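You operate a simulated robot arm through the tools that you are given. There is no shell and no other tool. Be economical: measure what you need, move in short steps, check, and stop when the job is done.

You run a simulated robot arm. Do the job below in one go: nothing can be reset, and whatever is moved stays where it is left.

## Task
Swing the spout over the sink, plug the sink, fill it to the line and shut the tap.
Fine: water from the tap; the other controls stay.

The check looks at the end state, three seconds after you hand in, the way a careful person would. Anything else that was tipped, shoved, dropped, spilled or broken makes it a failure.

## Robot
A 7-joint arm with a two-finger parallel gripper, fixed in place. Base frame: the origin is at the foot of the arm, x ahead of it, y to its left, z up. Lengths are in mm, angles in rad, forces in N, time in s.
With the tool pointing down near the work surface it reaches from about 300 to 740 mm from the base axis. Its first joint turns from -2.007 to 2.007 rad. Payload 3.91 kg.
The TCP is the grasp point between the finger pads, 30 mm short of the fingertips. In the tool frame z runs along the fingers and y along their closing line. Largest opening 110 mm; finger width 20, thickness 10; the body of the gripper, 48 by 112 mm, starts 55 mm behind the TCP.
Orientation is that of the tool frame in the base frame, as [roll, pitch, yaw] about the fixed x, y, z axes, in that order (R = Rz(yaw) Ry(pitch) Rx(roll)). With the fingers straight down and closing along the base's y, the tool's x points along the base's -x, its y along +y and its z along -z.

## Interface
- The arm moves only by the tool apply_moves. Its argument "moves" is a list of rows, each a list of 6 numbers: the shift along the tool's x, y, z in units of 100 mm (1.0 is 100 mm), then the turn, a rotation vector about the tool's x, y, z in units of 60 degrees (1.0 is 60 degrees). In form: [[tx, ty, tz, ax, ay, az], ...]. A call has 1 to 20 rows; each row is the pose to reach, as a shift and turn from the pose commanded when the call began, along the tool's axes at that moment. "hand" is the opening, from 0 (shut) to 1 (fully open), set as the call begins (left out, the last holds). A call with a number of a shift or a turn outside -1 to 1 is refused whole. Rows are played at 5 a second. More than 50 mm and 0.15 rad between two rows, or a gripper value outside its range, and nothing of the call is played. A pose out of reach is approached as far as the arm can. The call stops where the force on the tool passes 50 N (or 10 N more than at its start, if that is more) or the arm is blocked; 0.2 s more then pass. Each finger travels about 108 mm/s and halts on what it meets, pressing with about 41 N; the grip force reading is that of the motor and also rises with nothing between the fingers. The clock runs only during rows and for 0.2 s after the last one: add rows that repeat a pose to give the fingers time. The reply holds the time, the measured pose of the TCP, the force on the tool along the base axes, the opening and the grip force, in the units named above and with some noise, and new pictures: "show" is both (left out), scene, wrist or none.
- Cameras (640 x 400 px; columns grow to the right, rows downward): "scene" is fixed at [49, -648.8, 1817.6]; the picture's right is [0.81, -0.58, 0.00], its down [-0.52, -0.72, -0.47] and it looks along [0.28, 0.38, -0.88] (base axes); focal length 321 px, centre (320, 200). "wrist" rides on the gripper at [72, 17, -103] in the tool frame; the picture's right is [-0.23, 0.97, 0.00], its down [-0.76, -0.18, -0.62] and it looks along [-0.61, -0.14, 0.78] (tool axes); focal length 222 px, centre (320, 200). There is no depth. A picture from a camera that has moved, and an enlarged one, comes with that camera's place and axes in the base frame and with its lens.
- slide_trunk(by): slides the trunk up (or, below 0, down) by that many mm; the arm rides with it, the base frame stays. It gives what a move gives, with no picture.
- zoom(camera, box): a new picture of the part [left, top, right, bottom] of that camera's present view, enlarged. It takes no simulated time.
- sign_off(): hands the job in; it is judged then, once.

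Go step by step. Nothing tells you positions but the pictures and the camera data: compare them with the known pose of the tool, close in by small moves and look again before you grip or let go. The budget is 120 turns and 200 pictures, counting those below and the enlarged ones. Unless the task says otherwise, let go and move clear before handing in, and close with one line.

The tools are called after "Emit:" as a command line: name --pt "numbers of a row" for each row, then --argument value for the rest, lists and objects as JSON in quotes. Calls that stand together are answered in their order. apply_moves: Moves the arm, as the interface text tells. Its arguments: {"type":"object","properties":{"moves":{"type":"array","items":{"type":"array","items":{"type":"number"}}},"hand":{"type":"number"},"show":{"type":"string","enum":["both","scene","wrist","none"]}},"required":["moves"]} The other tools are called the same way: slide_trunk (by) slides the trunk up or down; zoom (camera, box) takes an enlarged picture of a part of a camera's view; sign_off () hands the job in.

At the start:

```text
t: 0.0
tcp_pos: [290.4, -388.0, 1383.2]
orientation: [3.141, 0.001, 3.141]
ft_force: [0.8, -0.1, -0.4]
width: 110.2
grip_force: 0.1
trunk travel left (down, up): [-925.0, 65.0]
```

scene: 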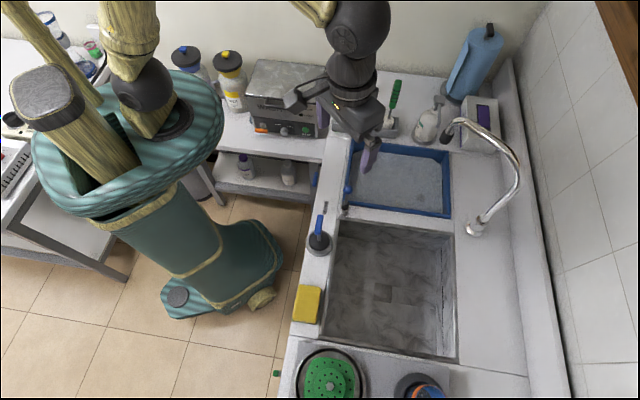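
wrist: 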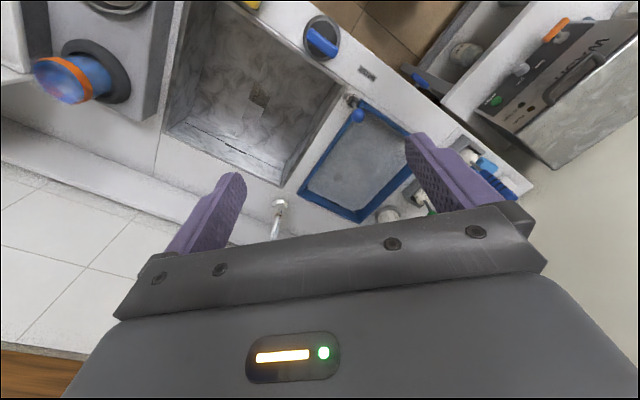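

I see a sink basin, a blue tray, a swan-neck spout with its tip over the tray side, and several knobs/controls. I'll zoom in to identify each of them first.

Emit:
zoom --camera "scene" --box '[280, 180, 400, 255]'

Emit:
zoom --camera "scene" --box '[400, 80, 560, 250]'

Emit:
zoom --camera "scene" --box '[260, 210, 500, 400]'

Emit:
zoom --camera "wrist" --box '[160, 0, 440, 240]'

```text
5.33 times, centred on (340, 218) of scene
camera zoom: at [49.0, -648.8, 1817.6], right [0.81, -0.58, 0.0], down [-0.52, -0.72, -0.47], along [0.28, 0.38, -0.88], focal length 1710 px, centre (213, 107)
```

zoom: 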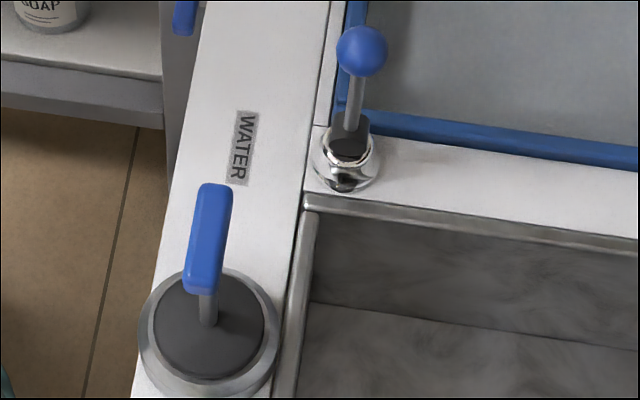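

```text
2.35 times, centred on (480, 165) of scene
camera zoom: at [49.0, -648.8, 1817.6], right [0.81, -0.58, 0.0], down [-0.52, -0.72, -0.47], along [0.28, 0.38, -0.88], focal length 755 px, centre (-56, 282)
```

zoom: 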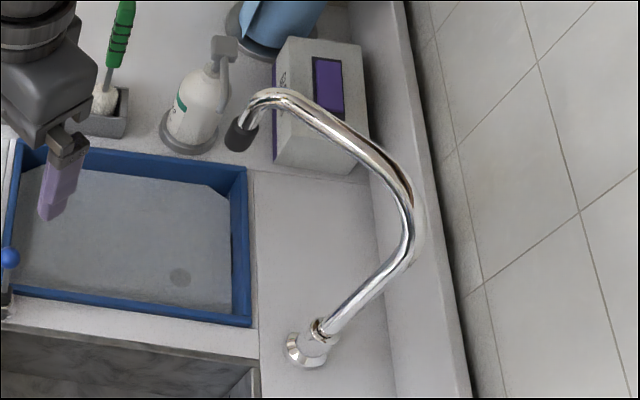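

```text
2.11 times, centred on (380, 305) of scene
camera zoom: at [49.0, -648.8, 1817.6], right [0.81, -0.58, 0.0], down [-0.52, -0.72, -0.47], along [0.28, 0.38, -0.88], focal length 675 px, centre (194, -21)
```

zoom: 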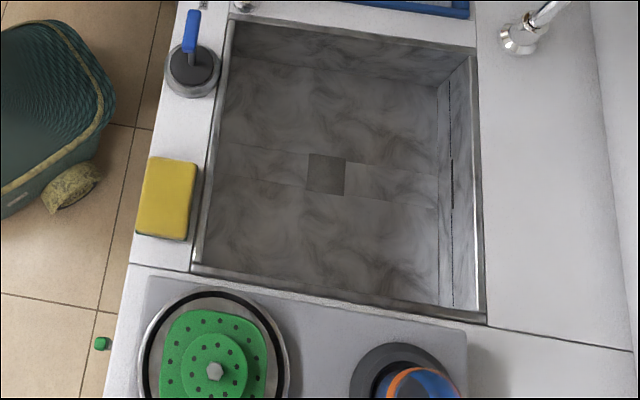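

```text
1.67 times, centred on (300, 120) of wrist
camera zoom: at [219.8, -371.6, 1486.8], right [0.23, 0.97, 0.0], down [0.76, -0.18, 0.62], along [0.61, -0.14, -0.78], focal length 370 px, centre (353, 333)
```

zoom: 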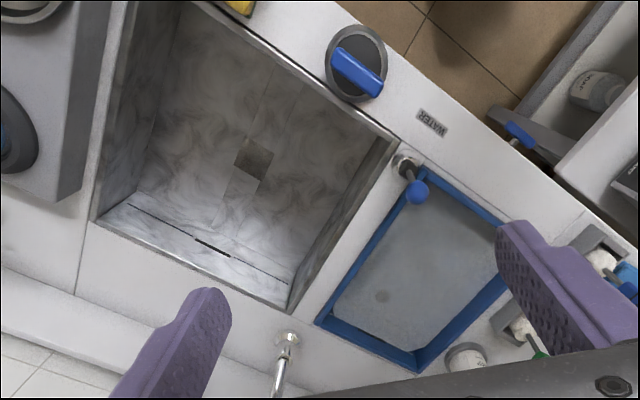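

The counter runs at about 45° in the base frame. I put the sink centre near (346,-590), the spout pivot near (660,-609), the disc with the blue handle near (247,-376) and the ball lever near (374,-337). I'll bring the wrist camera lower to see which of these are the tap and the plug.

Emit:
apply_moves --pt "0.22 0.12 0.24 0 0 0" --pt "0.45 0.24 0.48 0 0 0" --pt "0.67 0.36 0.72 0 0 0" --pt "0.9 0.48 0.95 0 0 0" --show "wrist"

```text
t: 1.0
tcp_pos: [202.6, -340.3, 1288.1]
orientation: [3.141, 0.003, 3.142]
ft_force: [0.0, -0.4, -0.4]
width: 109.8
grip_force: 0.1
trunk travel left (down, up): [-925.0, 65.0]
camera wrist: at [130.7, -323.3, 1390.5], right [0.23, 0.97, 0.0], down [0.76, -0.18, 0.62], along [0.61, -0.14, -0.78], focal length 222 px, centre (320, 200)
```

wrist: 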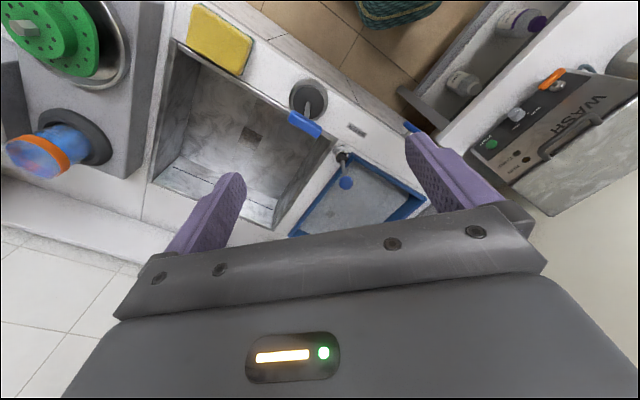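

Emit:
zoom --camera "wrist" --box '[260, 60, 430, 215]'

Emit:
zoom --camera "wrist" --box '[390, 0, 640, 170]'

Emit:
zoom --camera "wrist" --box '[0, 0, 270, 200]'

```text
2.58 times, centred on (345, 138) of wrist
camera zoom: at [130.7, -323.3, 1390.5], right [0.23, 0.97, 0.0], down [0.76, -0.18, 0.62], along [0.61, -0.14, -0.78], focal length 573 px, centre (256, 361)
```

zoom: 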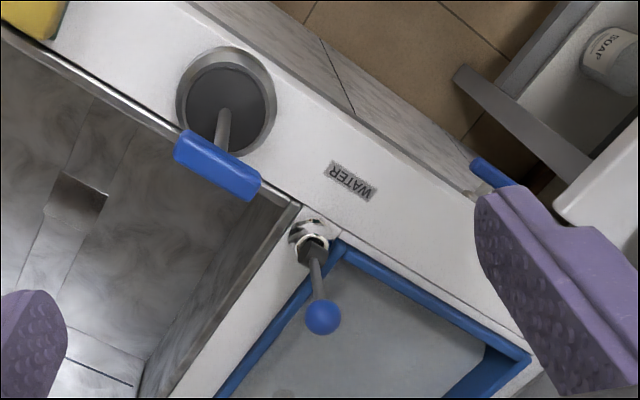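

```text
2.35 times, centred on (515, 85) of wrist
camera zoom: at [130.7, -323.3, 1390.5], right [0.23, 0.97, 0.0], down [0.76, -0.18, 0.62], along [0.61, -0.14, -0.78], focal length 523 px, centre (-139, 471)
```

zoom: 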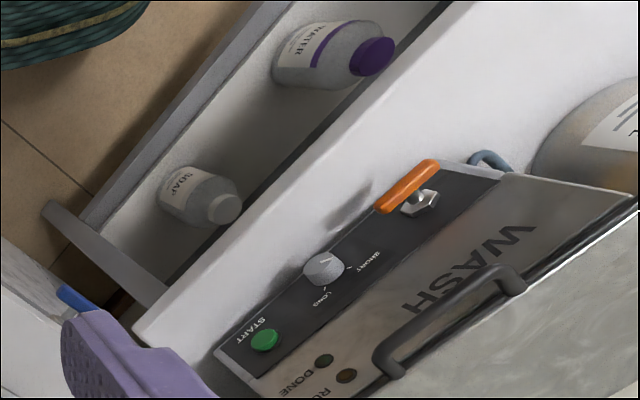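

```text
2.00 times, centred on (135, 100) of wrist
camera zoom: at [130.7, -323.3, 1390.5], right [0.23, 0.97, 0.0], down [0.76, -0.18, 0.62], along [0.61, -0.14, -0.78], focal length 444 px, centre (690, 400)
```

zoom: 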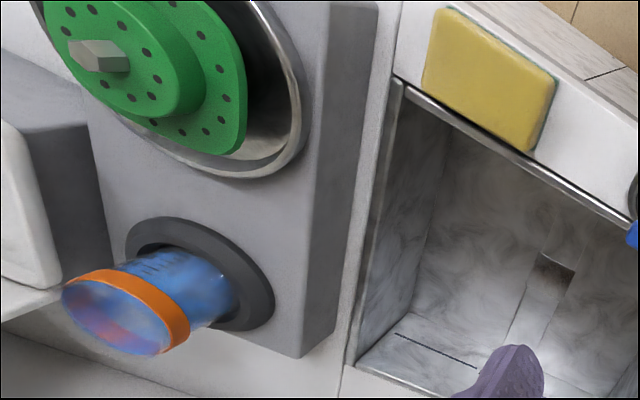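

The disc is clearly a sink plug with a stem and bar handle, and the ball lever is mixer-like. There is a third blue control on the counter's front edge, so I'll look at that and the fill line.

Emit:
zoom --camera "scene" --box '[295, 150, 365, 195]'

Emit:
apply_moves --pt "0.25 -0.1 0.3 0 0 0" --pt "0.5 -0.1 0.5 0 0 -0.12" --pt "0.6 -0.1 0.8 0 0 -0.24" --pt "0.6 -0.1 0.95 0 0 -0.36" --show "wrist"

```text
8.89 times, centred on (330, 172) of scene
camera zoom: at [49.0, -648.8, 1817.6], right [0.81, -0.58, 0.0], down [-0.52, -0.72, -0.47], along [0.28, 0.38, -0.88], focal length 2850 px, centre (231, 444)
```

zoom: 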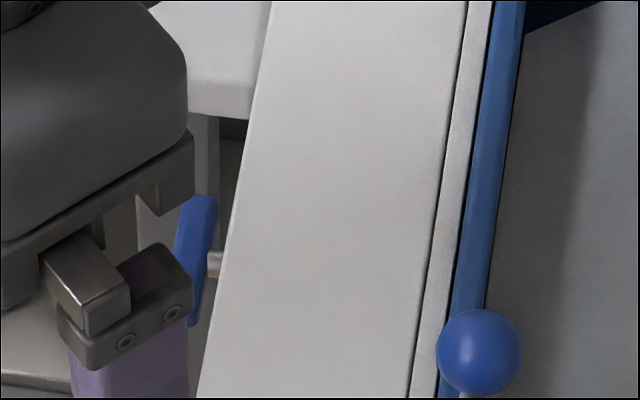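

```text
t: 2.0
tcp_pos: [139.9, -348.9, 1191.2]
orientation: [-3.142, 0.0, -2.763]
ft_force: [0.8, 0.4, 0.6]
width: 109.9
grip_force: 0.0
trunk travel left (down, up): [-925.0, 65.0]
camera wrist: at [67.4, -361.3, 1295.5], right [-0.15, 0.99, 0.0], down [0.77, 0.12, 0.62], along [0.62, 0.09, -0.78], focal length 222 px, centre (320, 200)
```

wrist: 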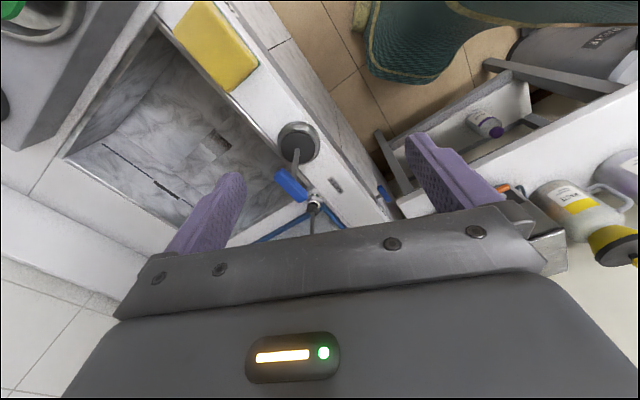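

Emit:
zoom --camera "wrist" --box '[250, 100, 410, 245]'

Emit:
zoom --camera "wrist" --box '[60, 60, 260, 250]'

```text
2.76 times, centred on (330, 172) of wrist
camera zoom: at [67.4, -361.3, 1295.5], right [-0.15, 0.99, 0.0], down [0.77, 0.12, 0.62], along [0.62, 0.09, -0.78], focal length 613 px, centre (292, 276)
```

zoom: 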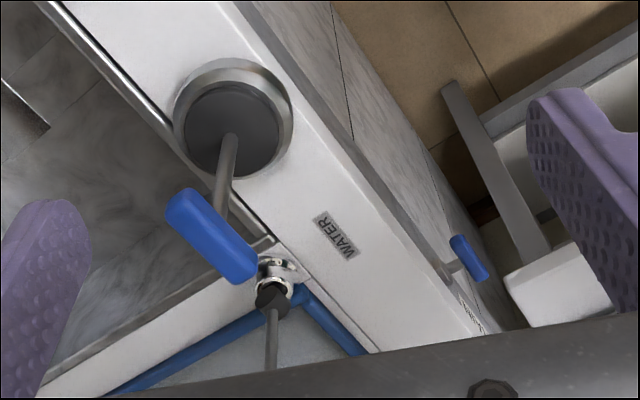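

```text
2.11 times, centred on (160, 155) of wrist
camera zoom: at [67.4, -361.3, 1295.5], right [-0.15, 0.99, 0.0], down [0.77, 0.12, 0.62], along [0.62, 0.09, -0.78], focal length 468 px, centre (657, 295)
```

zoom: 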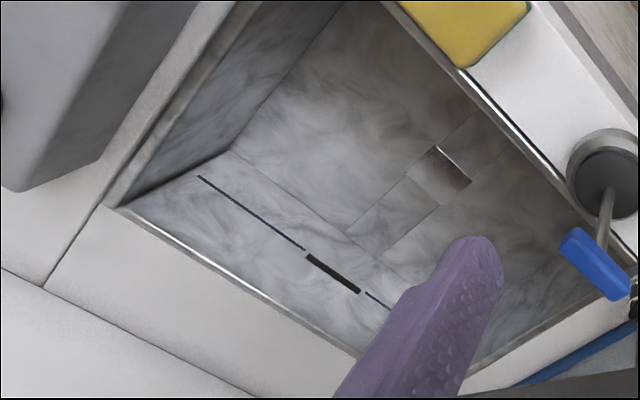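

A third blue lever sits on the front face of the counter with its own label. I'll move the wrist view toward it to read that label before deciding which control is the tap.

Emit:
apply_moves --pt "-0.25 0.21 0.12 0 0 0" --pt "-0.5 0.42 0.25 0 0 0" --pt "-0.75 0.63 0.4 0 0 0" --pt "-0.98 0.84 0.6 0 0 0" --show "wrist"

```text
t: 3.0
tcp_pos: [207.6, -241.3, 1131.6]
orientation: [3.14, 0.001, -2.764]
ft_force: [0.3, 0.2, 0.0]
width: 109.9
grip_force: 0.1
out of reach, approached as far as the arm can: row 4
trunk travel left (down, up): [-925.0, 65.0]
camera wrist: at [135.2, -253.0, 1236.0], right [-0.15, 0.99, 0.0], down [0.77, 0.11, 0.62], along [0.62, 0.09, -0.78], focal length 222 px, centre (320, 200)
```

wrist: 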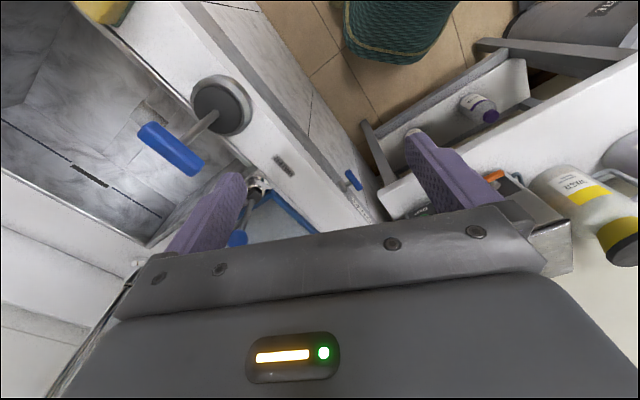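

Emit:
zoom --camera "wrist" --box '[320, 150, 400, 230]'

Emit:
zoom --camera "wrist" --box '[120, 60, 320, 260]'

```text
5.00 times, centred on (360, 190) of wrist
camera zoom: at [135.2, -253.0, 1236.0], right [-0.15, 0.99, 0.0], down [0.77, 0.11, 0.62], along [0.62, 0.09, -0.78], focal length 1111 px, centre (120, 250)
```

zoom: 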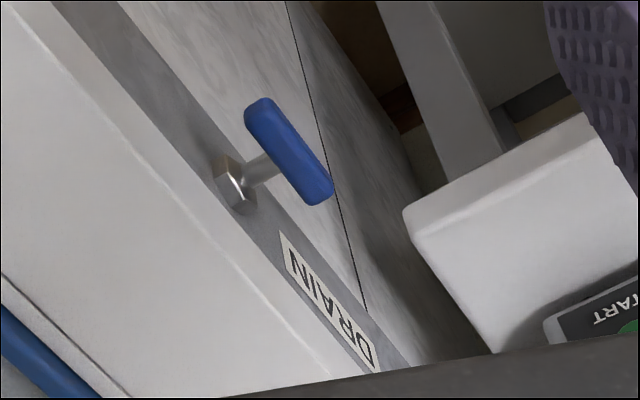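

```text
2.00 times, centred on (220, 160) of wrist
camera zoom: at [135.2, -253.0, 1236.0], right [-0.15, 0.99, 0.0], down [0.77, 0.11, 0.62], along [0.62, 0.09, -0.78], focal length 444 px, centre (520, 280)
```

zoom: 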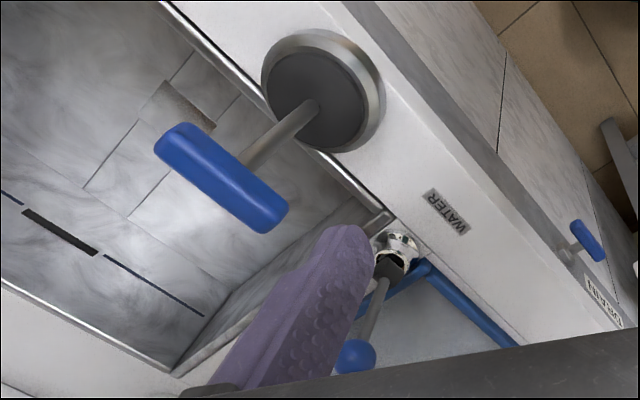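

The front lever is labelled DRAIN, so I leave it alone; the ball lever is WATER. The plug's bar handle is about (247,-376,1048), the drain about (349,-587) with the sink floor at z≈767. I'll plug first, moving above the handle and turning so the fingers straddle the bar.

Emit:
apply_moves --pt "0.04 -0.25 0 0 0 -0.11" --pt "0.07 -0.5 0 0 0 -0.22" --pt "0.1 -0.75 0 0 0 -0.33" --pt "0.13 -0.95 0 0 0 -0.44" --show "wrist"

```text
t: 4.0
tcp_pos: [230.5, -335.7, 1132.3]
orientation: [3.141, 0.0, -2.302]
ft_force: [-0.3, 1.2, 0.1]
width: 109.9
grip_force: 0.1
trunk travel left (down, up): [-925.0, 65.0]
camera wrist: at [169.6, -379.2, 1236.1], right [-0.57, 0.82, 0.0], down [0.64, 0.45, 0.62], along [0.51, 0.36, -0.78], focal length 222 px, centre (320, 200)
```

wrist: 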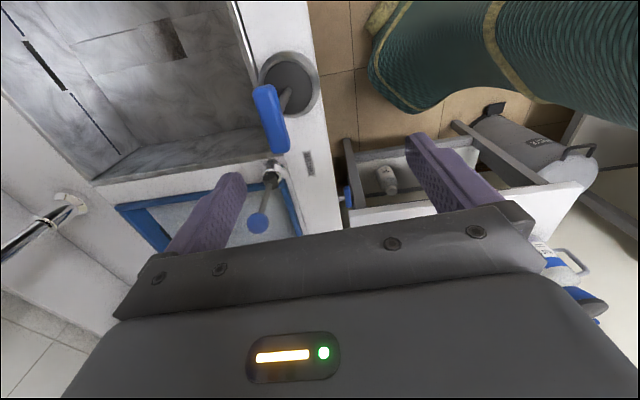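

The handle bar runs along the counter (about 45°), centred near (246,-376). I'll centre over it and check.

Emit:
apply_moves --pt "0.1 -0.2 0 0 0 -0.03" --pt "0.19 -0.386 0 0 0 -0.05" --pt "0.19 -0.386 0.1 0 0 -0.05" --show "both"

```text
t: 4.8
tcp_pos: [245.9, -376.6, 1122.6]
orientation: [3.141, 0.001, -2.251]
ft_force: [-0.8, 0.5, -0.3]
width: 109.9
grip_force: 0.1
trunk travel left (down, up): [-925.0, 65.0]
camera wrist: at [187.0, -423.0, 1226.3], right [-0.61, 0.79, 0.0], down [0.62, 0.48, 0.62], along [0.49, 0.38, -0.78], focal length 222 px, centre (320, 200)
```

scene: 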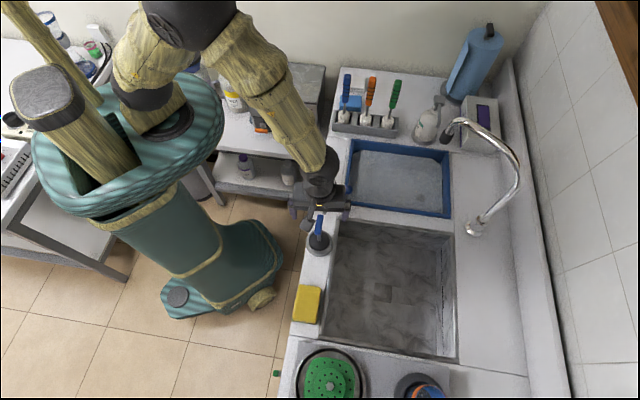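
wrist: 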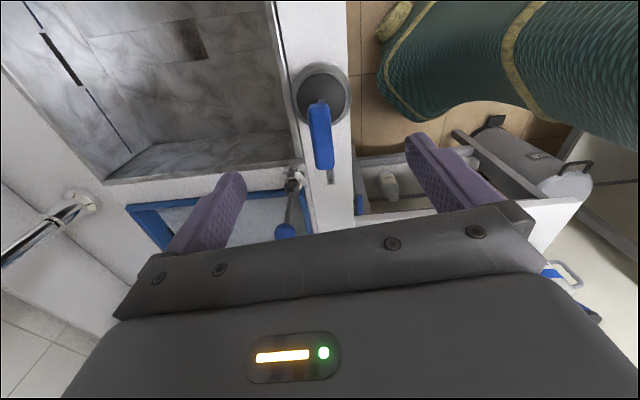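

Bar centre confirmed at about (246,-375), with its direction at 44°. I'll correct the yaw, descend straddling it and close.

Emit:
apply_moves --pt "0 0 0.1 0 0 0.1" --pt "0 0 0.4 0 0 0.1" --pt "0 0 0.72 0 0 0.1" --show "both"

```text
t: 5.6
tcp_pos: [246.6, -377.0, 1053.2]
orientation: [-3.141, -0.001, -2.355]
ft_force: [0.3, -0.6, -0.8]
width: 109.9
grip_force: 0.2
trunk travel left (down, up): [-925.0, 65.0]
camera wrist: at [183.8, -416.6, 1155.5], right [-0.53, 0.85, 0.0], down [0.66, 0.41, 0.62], along [0.53, 0.33, -0.78], focal length 222 px, centre (320, 200)
```

scene: 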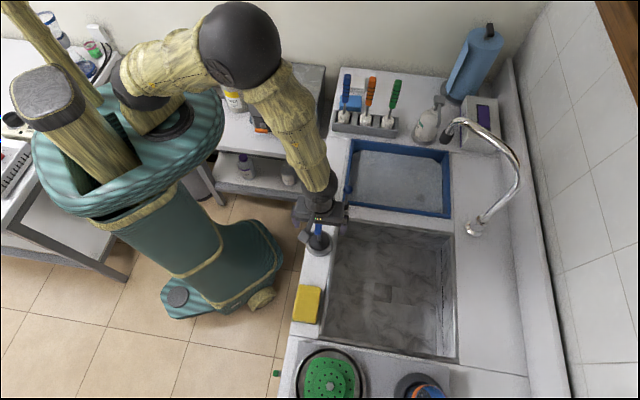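
wrist: 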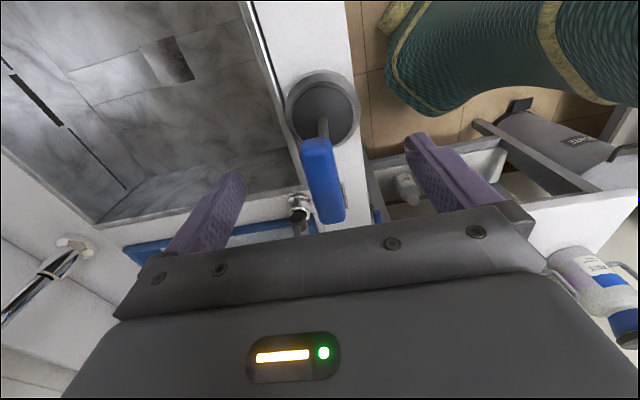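

The bar sits right at the grasp point (predicted pixel (320,189)). I'll close on it.

Emit:
apply_moves --pt "0 0 0 0 0 0" --pt "0 0 0 0 0 0" --pt "0 0 0 0 0 0" --pt "0 0 0 0 0 0" --hand 0 --show "wrist"

```text
t: 6.6
tcp_pos: [245.7, -376.3, 1052.7]
orientation: [3.141, 0.0, -2.357]
ft_force: [0.3, -0.7, 0.5]
width: 17.5
grip_force: 41.5
trunk travel left (down, up): [-925.0, 65.0]
camera wrist: at [183.1, -416.1, 1155.9], right [-0.53, 0.85, 0.0], down [0.66, 0.41, 0.62], along [0.53, 0.33, -0.78], focal length 222 px, centre (320, 200)
```

wrist: 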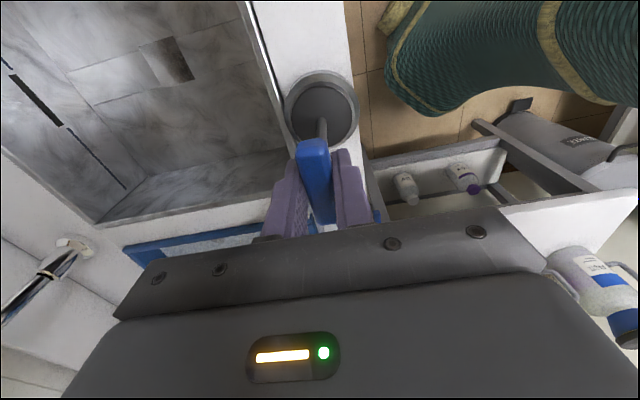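

Gripped at 17.5 mm. I'll lift a little to check that it is a loose plug.

Emit:
apply_moves --pt "0 0 -0.1 0 0 0" --pt "0 0 -0.2 0 0 0" --pt "0 0 -0.4 0 0 0" --pt "0 0 -0.5 0 0 0" --show "both"

```text
t: 7.6
tcp_pos: [244.0, -376.5, 1100.9]
orientation: [3.141, 0.0, -2.356]
ft_force: [0.4, -0.6, -1.1]
width: 17.4
grip_force: 41.4
trunk travel left (down, up): [-925.0, 65.0]
camera wrist: at [182.9, -416.5, 1204.4], right [-0.53, 0.85, 0.0], down [0.66, 0.41, 0.62], along [0.53, 0.33, -0.78], focal length 222 px, centre (320, 200)
```

scene: 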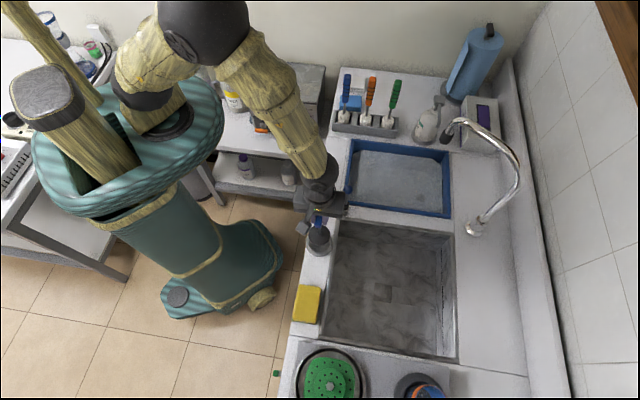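
wrist: 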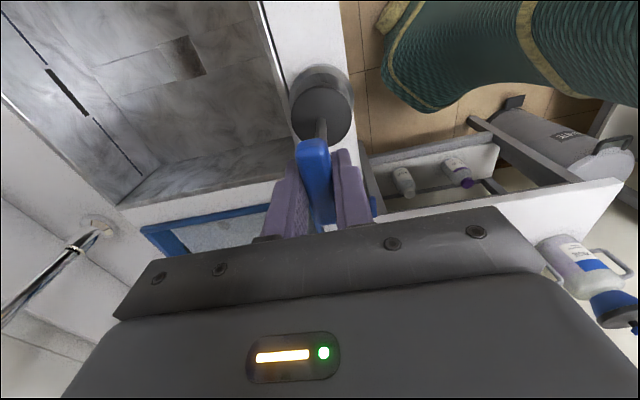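

Emit:
zoom --camera "wrist" --box '[260, 40, 380, 160]'

Emit:
zoom --camera "scene" --box '[280, 190, 370, 265]'

Emit:
zoom --camera "wrist" --box '[130, 10, 250, 110]'

```text
3.33 times, centred on (320, 100) of wrist
camera zoom: at [182.9, -416.5, 1204.4], right [-0.53, 0.85, 0.0], down [0.66, 0.41, 0.62], along [0.53, 0.33, -0.78], focal length 740 px, centre (320, 533)
```

zoom: 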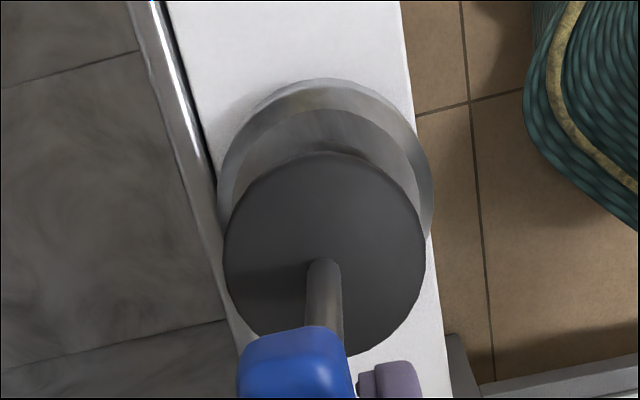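

```text
5.33 times, centred on (325, 228) of scene
camera zoom: at [49.0, -648.8, 1817.6], right [0.81, -0.58, 0.0], down [-0.52, -0.72, -0.47], along [0.28, 0.38, -0.88], focal length 1710 px, centre (293, 53)
```

zoom: 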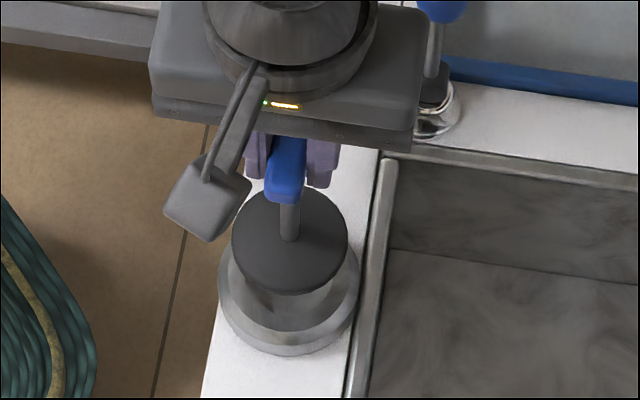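

```text
4.00 times, centred on (190, 60) of wrist
camera zoom: at [182.9, -416.5, 1204.4], right [-0.53, 0.85, 0.0], down [0.66, 0.41, 0.62], along [0.53, 0.33, -0.78], focal length 888 px, centre (840, 760)
```

zoom: 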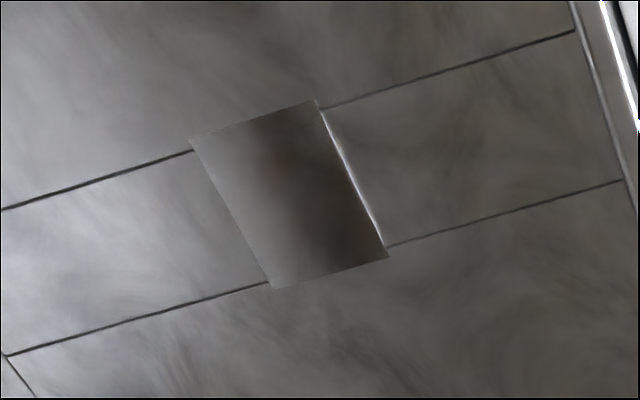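

It is the plug, lifting cleanly out of its holder ring. The drain hole is about 57 mm square at (348,-586). I'll carry the plug over it.

Emit:
apply_moves --pt "0.1 -0.3 -0.1 0 0 0" --pt "0.2 -0.6 -0.1 0 0 0" --pt "0.32 -0.95 -0.1 0 0 0" --show "none"

Emit:
apply_moves --pt "0.1 -0.3 0 0 0 0" --pt "0.2 -0.6 0 0 0 0" --pt "0.32 -0.95 0 0 0 0" --pt "0.32 -0.95 0 0 0 0" --show "both"

```text
t: 8.4
tcp_pos: [290.9, -466.3, 1110.6]
orientation: [3.139, 0.001, -2.356]
ft_force: [0.3, 0.3, -0.7]
width: 17.4
grip_force: 40.9
trunk travel left (down, up): [-925.0, 65.0]
```

```text
t: 9.4
tcp_pos: [336.4, -556.4, 1111.8]
orientation: [3.14, 0.0, -2.357]
ft_force: [-0.6, 0.4, -0.7]
width: 17.4
grip_force: 40.9
trunk travel left (down, up): [-925.0, 65.0]
camera wrist: at [274.0, -597.1, 1215.3], right [-0.53, 0.85, 0.0], down [0.66, 0.41, 0.62], along [0.53, 0.33, -0.78], focal length 222 px, centre (320, 200)
```

scene: 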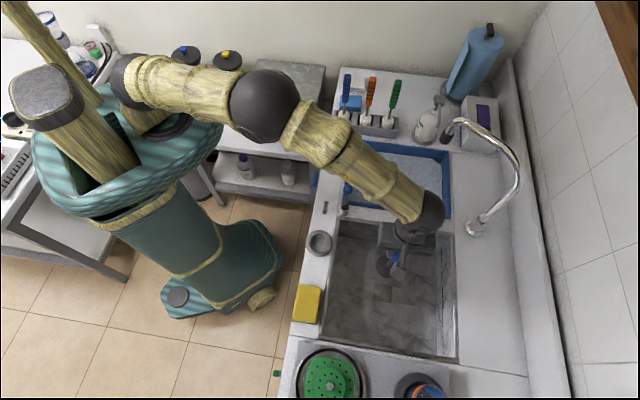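
wrist: 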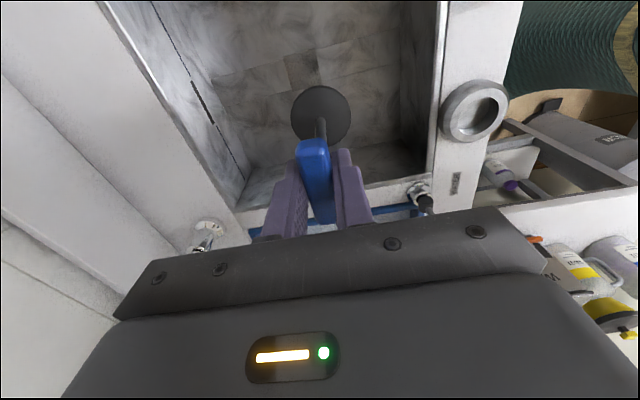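

Emit:
zoom --camera "wrist" --box '[250, 30, 380, 150]'

Emit:
apply_moves --pt "0.07 -0.15 0.2 0 0 0" --pt "0.13 -0.29 0.5 0 0 0" --pt "0.13 -0.29 0.9 0 0 0" --pt "0.13 -0.29 0.9 0 0 0" --show "both"

```text
3.33 times, centred on (315, 90) of wrist
camera zoom: at [274.0, -597.1, 1215.3], right [-0.53, 0.85, 0.0], down [0.66, 0.41, 0.62], along [0.53, 0.33, -0.78], focal length 740 px, centre (337, 567)
```

zoom: 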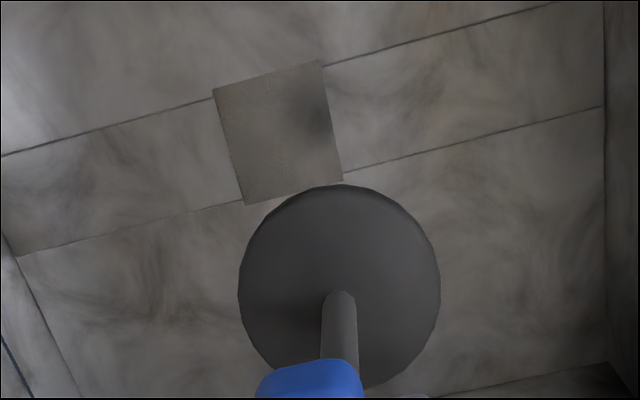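

```text
t: 10.4
tcp_pos: [348.0, -584.8, 1020.6]
orientation: [3.141, 0.001, -2.354]
ft_force: [-1.2, 0.3, -1.2]
width: 17.4
grip_force: 41.0
trunk travel left (down, up): [-925.0, 65.0]
camera wrist: at [285.5, -624.5, 1124.0], right [-0.53, 0.85, 0.0], down [0.66, 0.41, 0.62], along [0.53, 0.33, -0.78], focal length 222 px, centre (320, 200)
```

scene: 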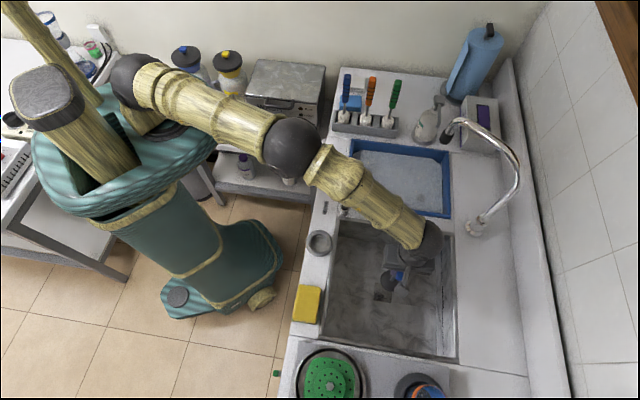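
wrist: 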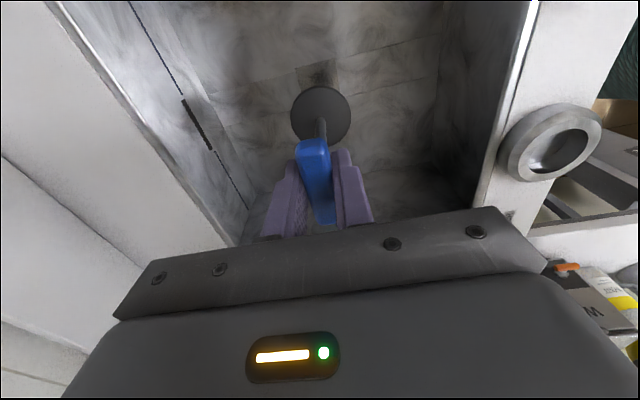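

The drain estimate holds at (347,-586) and the plug is right above it. I'll descend further and look before seating.

Emit:
apply_moves --pt "0.015 0 0.3 0 0 0" --pt "0.015 0 0.6 0 0 0" --pt "0.015 0 0.8 0 0 0" --pt "0.015 0 0.8 0 0 0" --show "both"

Emit:
zoom --camera "wrist" --box '[240, 50, 400, 160]'

Emit:
zoom --camera "scene" --box '[340, 240, 440, 320]'

```text
t: 11.4
tcp_pos: [344.4, -586.9, 942.0]
orientation: [3.141, 0.001, -2.356]
ft_force: [-0.1, 0.7, -0.3]
width: 17.3
grip_force: 41.1
trunk travel left (down, up): [-925.0, 65.0]
camera wrist: at [282.3, -627.6, 1044.6], right [-0.53, 0.85, 0.0], down [0.66, 0.41, 0.62], along [0.53, 0.33, -0.78], focal length 222 px, centre (320, 200)
```

scene: 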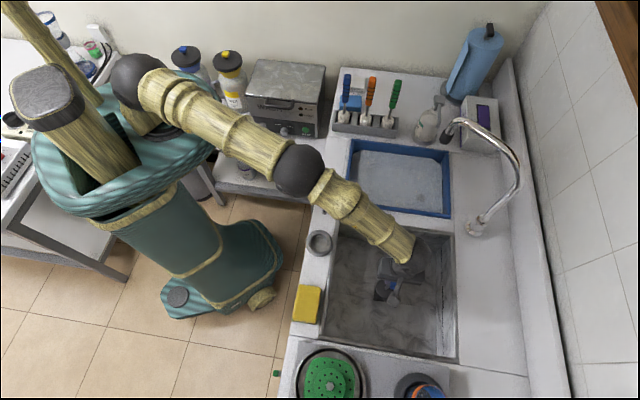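
wrist: 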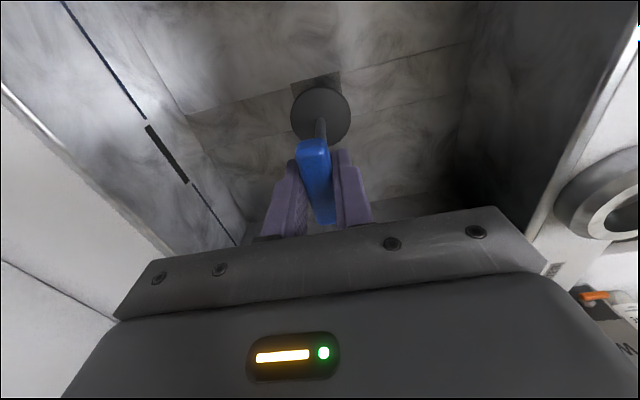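

```text
3.64 times, centred on (320, 105) of wrist
camera zoom: at [282.3, -627.6, 1044.6], right [-0.53, 0.85, 0.0], down [0.66, 0.41, 0.62], along [0.53, 0.33, -0.78], focal length 808 px, centre (320, 546)
```

zoom: 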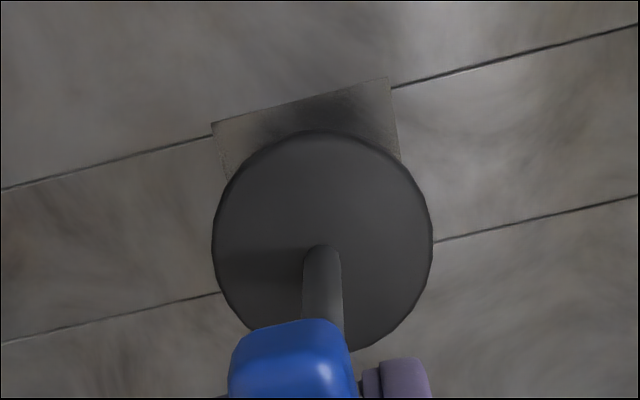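

```text
5.00 times, centred on (390, 280) of scene
camera zoom: at [49.0, -648.8, 1817.6], right [0.81, -0.58, 0.0], down [-0.52, -0.72, -0.47], along [0.28, 0.38, -0.88], focal length 1603 px, centre (-30, -200)
```

zoom: 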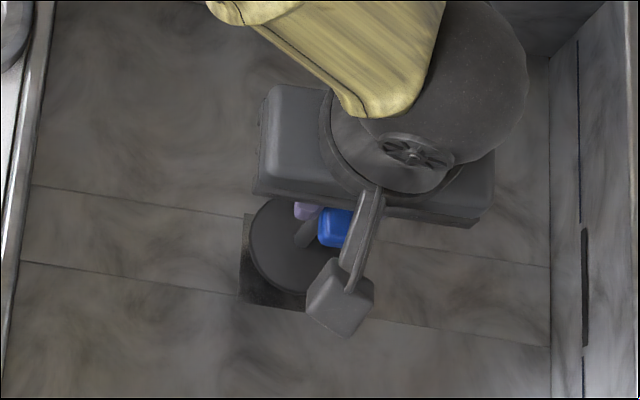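

The plug disc at (347,-586) and hole at (346,-588) agree within a couple of millimetres. I'll lower slowly until it seats.

Emit:
apply_moves --pt "0.015 -0.007 0.07 0 0 0" --pt "0.015 -0.007 0.14 0 0 0" --pt "0.015 -0.007 0.2 0 0 0" --pt "0.015 -0.007 0.25 0 0 0" --pt "0.015 -0.007 0.3 0 0 0" --pt "0.015 -0.007 0.34 0 0 0" --pt "0.015 -0.007 0.38 0 0 0" --show "both"

Emit:
zoom --camera "wrist" --box '[240, 50, 400, 160]'

```text
t: 13.0
tcp_pos: [344.9, -588.2, 902.9]
orientation: [3.141, 0.001, -2.357]
ft_force: [0.1, 0.2, -0.8]
width: 17.4
grip_force: 41.4
trunk travel left (down, up): [-925.0, 65.0]
camera wrist: at [282.3, -628.2, 1006.0], right [-0.53, 0.85, 0.0], down [0.66, 0.41, 0.62], along [0.53, 0.33, -0.78], focal length 222 px, centre (320, 200)
```

scene: 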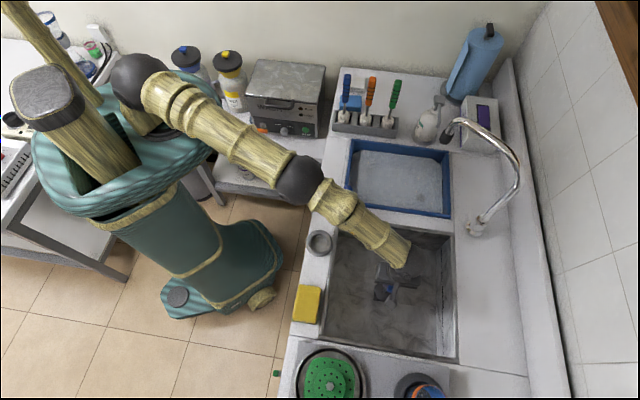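
wrist: 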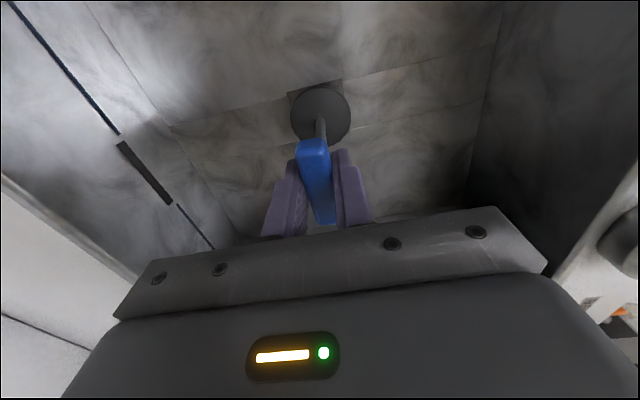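

```text
3.64 times, centred on (320, 105) of wrist
camera zoom: at [282.3, -628.2, 1006.0], right [-0.53, 0.85, 0.0], down [0.66, 0.41, 0.62], along [0.53, 0.33, -0.78], focal length 808 px, centre (320, 546)
```

zoom: 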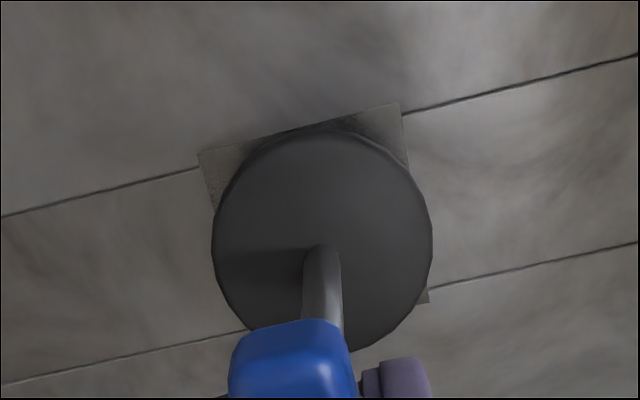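

Alignment is within about 2 mm and there's no contact yet. I'll keep lowering gently.

Emit:
apply_moves --pt "0 0 0.04 0 0 0" --pt "0 0 0.08 0 0 0" --pt "0 0 0.12 0 0 0" --pt "0 0 0.16 0 0 0" --pt "0 0 0.2 0 0 0" --pt "0 0 0.24 0 0 0" --pt "0 0 0.28 0 0 0" --pt "0 0 0.32 0 0 0" --show "both"

Emit:
zoom --camera "wrist" --box '[240, 50, 400, 160]'

```text
t: 14.6
tcp_pos: [346.3, -592.6, 888.4]
orientation: [-3.13, -0.005, -2.357]
ft_force: [-4.8, 11.7, 28.1]
width: 17.4
grip_force: 40.9
trunk travel left (down, up): [-925.0, 65.0]
stopped in row 7: the force on the tool passed its limit (the readings are from after the stop); the commanded pose is now the measured one
camera wrist: at [283.3, -630.4, 990.7], right [-0.53, 0.85, -0.01], down [0.66, 0.42, 0.62], along [0.53, 0.32, -0.78], focal length 222 px, centre (320, 200)
```

scene: 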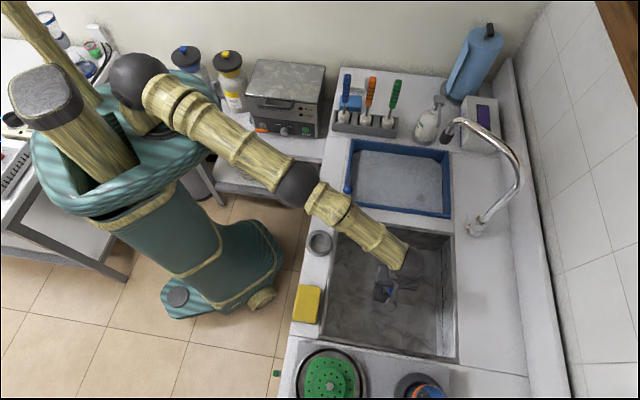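
wrist: 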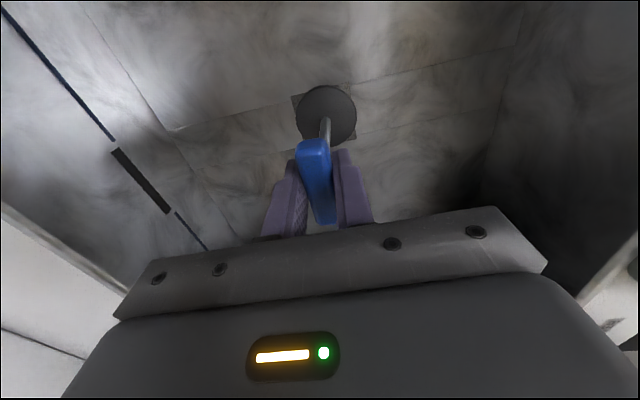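

```text
3.64 times, centred on (320, 105) of wrist
camera zoom: at [283.3, -630.4, 990.7], right [-0.53, 0.85, -0.01], down [0.66, 0.42, 0.62], along [0.53, 0.32, -0.78], focal length 808 px, centre (320, 546)
```

zoom: 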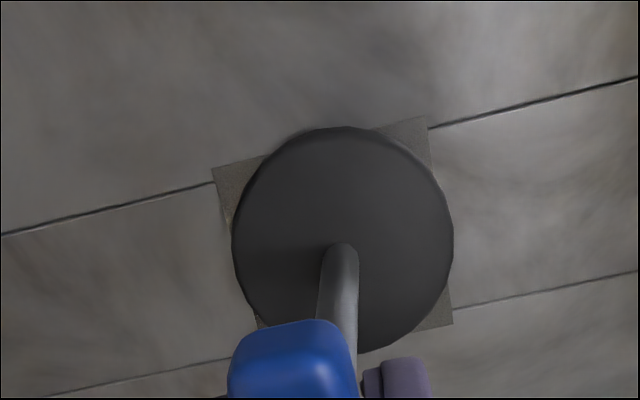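

Contact came at TCP z≈888 with the tool slightly tilted. I'll ease off, re-level and look closely at how the plug sits.

Emit:
apply_moves --pt "0 0 -0.02 0 0 0" --pt "0 0 -0.04 0 0 0" --pt "0 0 -0.04 0 0 0" --show "wrist"

Emit:
zoom --camera "wrist" --box '[270, 70, 380, 160]'

Emit:
zoom --camera "scene" --box '[355, 260, 425, 310]'

```text
t: 15.4
tcp_pos: [345.6, -591.4, 888.5]
orientation: [-3.132, -0.004, -2.356]
ft_force: [-2.2, 4.0, 12.0]
width: 17.5
grip_force: 41.3
trunk travel left (down, up): [-925.0, 65.0]
camera wrist: at [282.3, -629.8, 990.6], right [-0.53, 0.85, -0.01], down [0.66, 0.42, 0.62], along [0.53, 0.32, -0.78], focal length 222 px, centre (320, 200)
```

wrist: 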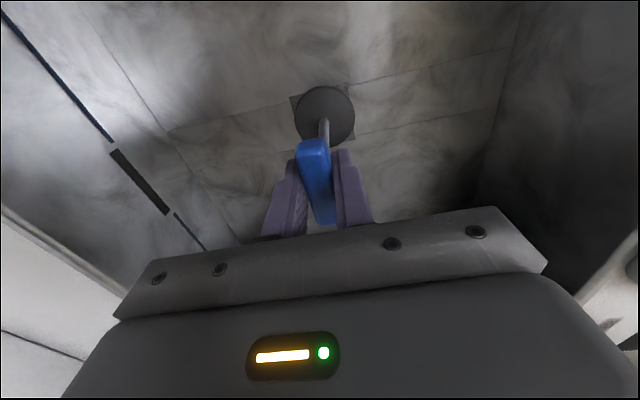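

```text
4.44 times, centred on (325, 115) of wrist
camera zoom: at [282.3, -629.8, 990.6], right [-0.53, 0.85, -0.01], down [0.66, 0.42, 0.62], along [0.53, 0.32, -0.78], focal length 987 px, centre (298, 578)
```

zoom: 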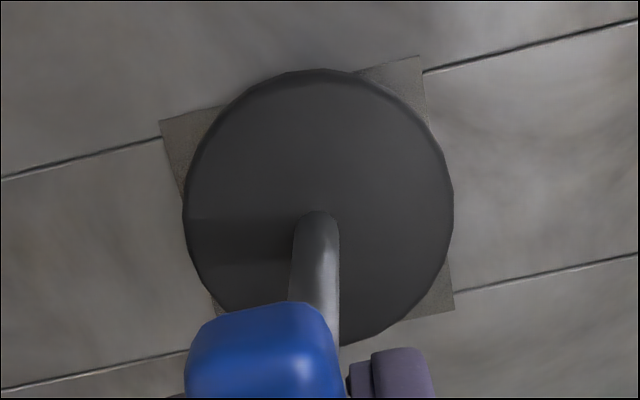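

```text
8.00 times, centred on (390, 285) of scene
camera zoom: at [49.0, -648.8, 1817.6], right [0.81, -0.58, 0.0], down [-0.52, -0.72, -0.47], along [0.28, 0.38, -0.88], focal length 2566 px, centre (-240, -480)
```

zoom: 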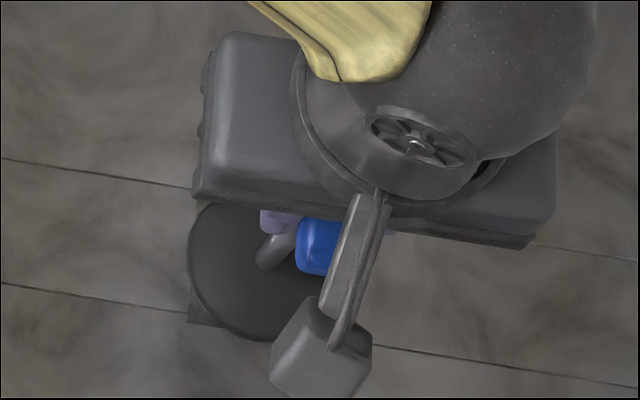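

The disc looks offset from the hole by about 4 mm toward −x. I'll lift clear 15 mm, re-level and re-measure.

Emit:
apply_moves --pt "0 0 -0.08 0 0 0" --pt "-0.02 -0.007 -0.16 -0.009 -0.004 0" --pt "-0.042 -0.014 -0.2 -0.009 -0.004 0" --pt "-0.042 -0.014 -0.2 -0.009 -0.004 0" --show "wrist"

Emit:
zoom --camera "wrist" --box '[270, 70, 380, 160]'

Emit:
zoom --camera "scene" --box '[355, 260, 425, 310]'

```text
t: 16.4
tcp_pos: [350.5, -589.2, 905.7]
orientation: [3.141, 0.001, -2.357]
ft_force: [0.0, 0.7, -1.6]
width: 17.4
grip_force: 40.8
trunk travel left (down, up): [-925.0, 65.0]
camera wrist: at [288.2, -629.9, 1009.2], right [-0.53, 0.85, 0.0], down [0.66, 0.41, 0.62], along [0.53, 0.33, -0.78], focal length 222 px, centre (320, 200)
```

wrist: 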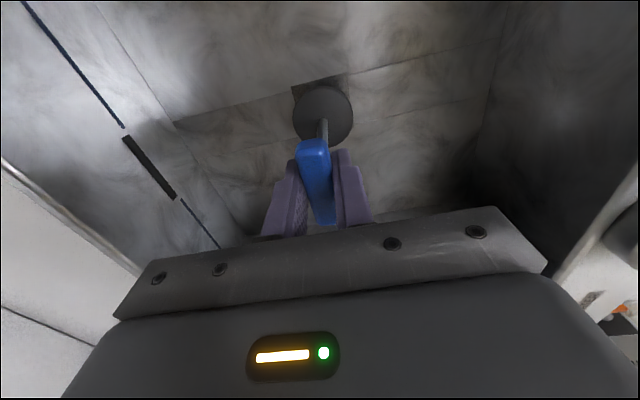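

```text
4.44 times, centred on (325, 115) of wrist
camera zoom: at [288.2, -629.9, 1009.2], right [-0.53, 0.85, 0.0], down [0.66, 0.41, 0.62], along [0.53, 0.33, -0.78], focal length 987 px, centre (298, 578)
```

zoom: 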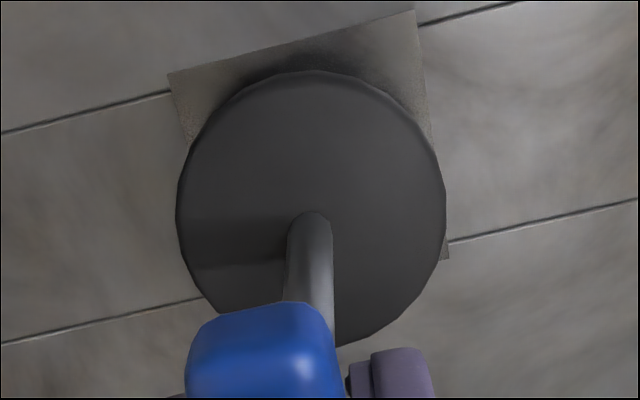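

```text
8.00 times, centred on (390, 285) of scene
camera zoom: at [49.0, -648.8, 1817.6], right [0.81, -0.58, 0.0], down [-0.52, -0.72, -0.47], along [0.28, 0.38, -0.88], focal length 2566 px, centre (-240, -480)
```

zoom: 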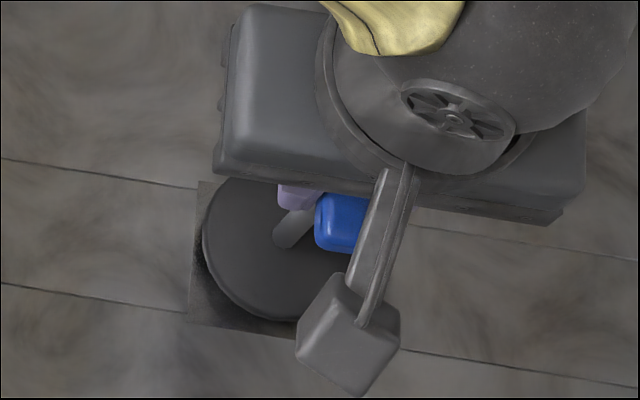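

Now the disc looks ~4 mm toward +x of the hole, so the true centre is at TCP ≈ (347,-590). I'll shift and lower gently.

Emit:
apply_moves --pt "0.032 0.018 0 0 0 0" --pt "0.032 0.018 0.05 0 0 0" --pt "0.032 0.018 0.1 0 0 0" --pt "0.032 0.018 0.13 0 0 0" --pt "0.032 0.018 0.15 0 0 0" --pt "0.032 0.018 0.17 0 0 0" --pt "0.032 0.018 0.19 0 0 0" --pt "0.032 0.018 0.21 0 0 0" --show "wrist"

Emit:
zoom --camera "wrist" --box '[270, 70, 380, 160]'

Emit:
zoom --camera "scene" --box '[355, 260, 425, 310]'

```text
t: 18.2
tcp_pos: [346.2, -590.2, 887.4]
orientation: [-3.139, 0.001, -2.357]
ft_force: [-0.2, 1.7, 5.9]
width: 17.4
grip_force: 40.4
trunk travel left (down, up): [-925.0, 65.0]
camera wrist: at [283.8, -631.1, 990.6], right [-0.53, 0.85, 0.0], down [0.66, 0.41, 0.62], along [0.53, 0.33, -0.78], focal length 222 px, centre (320, 200)
```

wrist: 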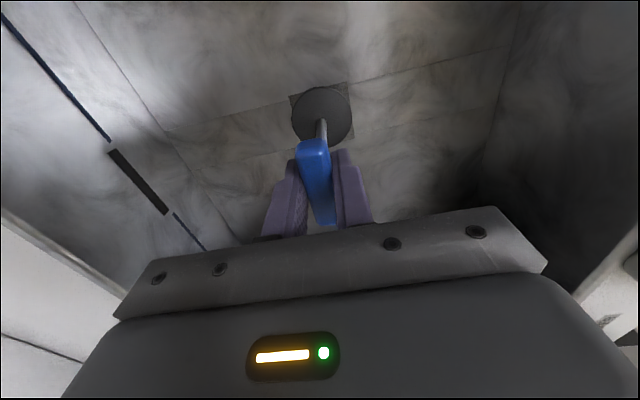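

```text
4.44 times, centred on (325, 115) of wrist
camera zoom: at [283.8, -631.1, 990.6], right [-0.53, 0.85, 0.0], down [0.66, 0.41, 0.62], along [0.53, 0.33, -0.78], focal length 987 px, centre (298, 578)
```

zoom: 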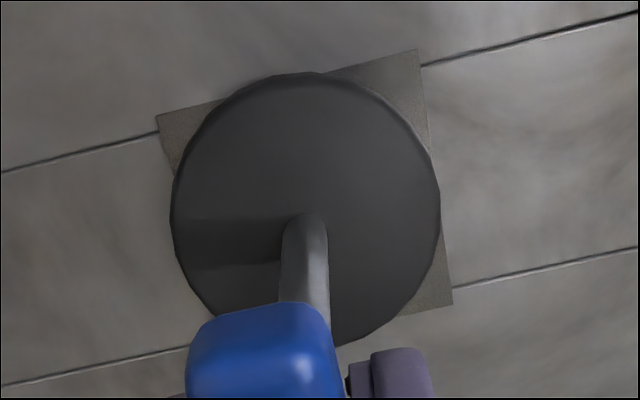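

```text
8.00 times, centred on (390, 285) of scene
camera zoom: at [49.0, -648.8, 1817.6], right [0.81, -0.58, 0.0], down [-0.52, -0.72, -0.47], along [0.28, 0.38, -0.88], focal length 2566 px, centre (-240, -480)
```

zoom: 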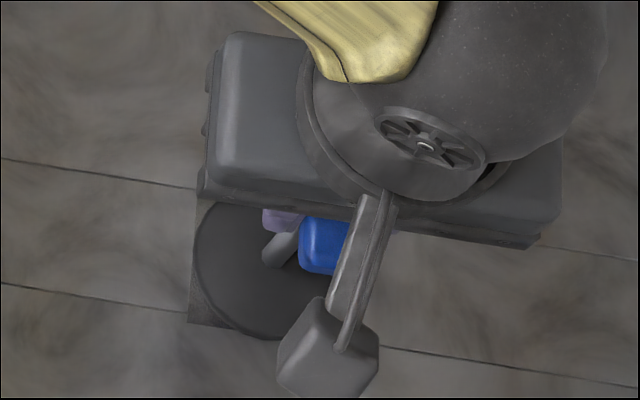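

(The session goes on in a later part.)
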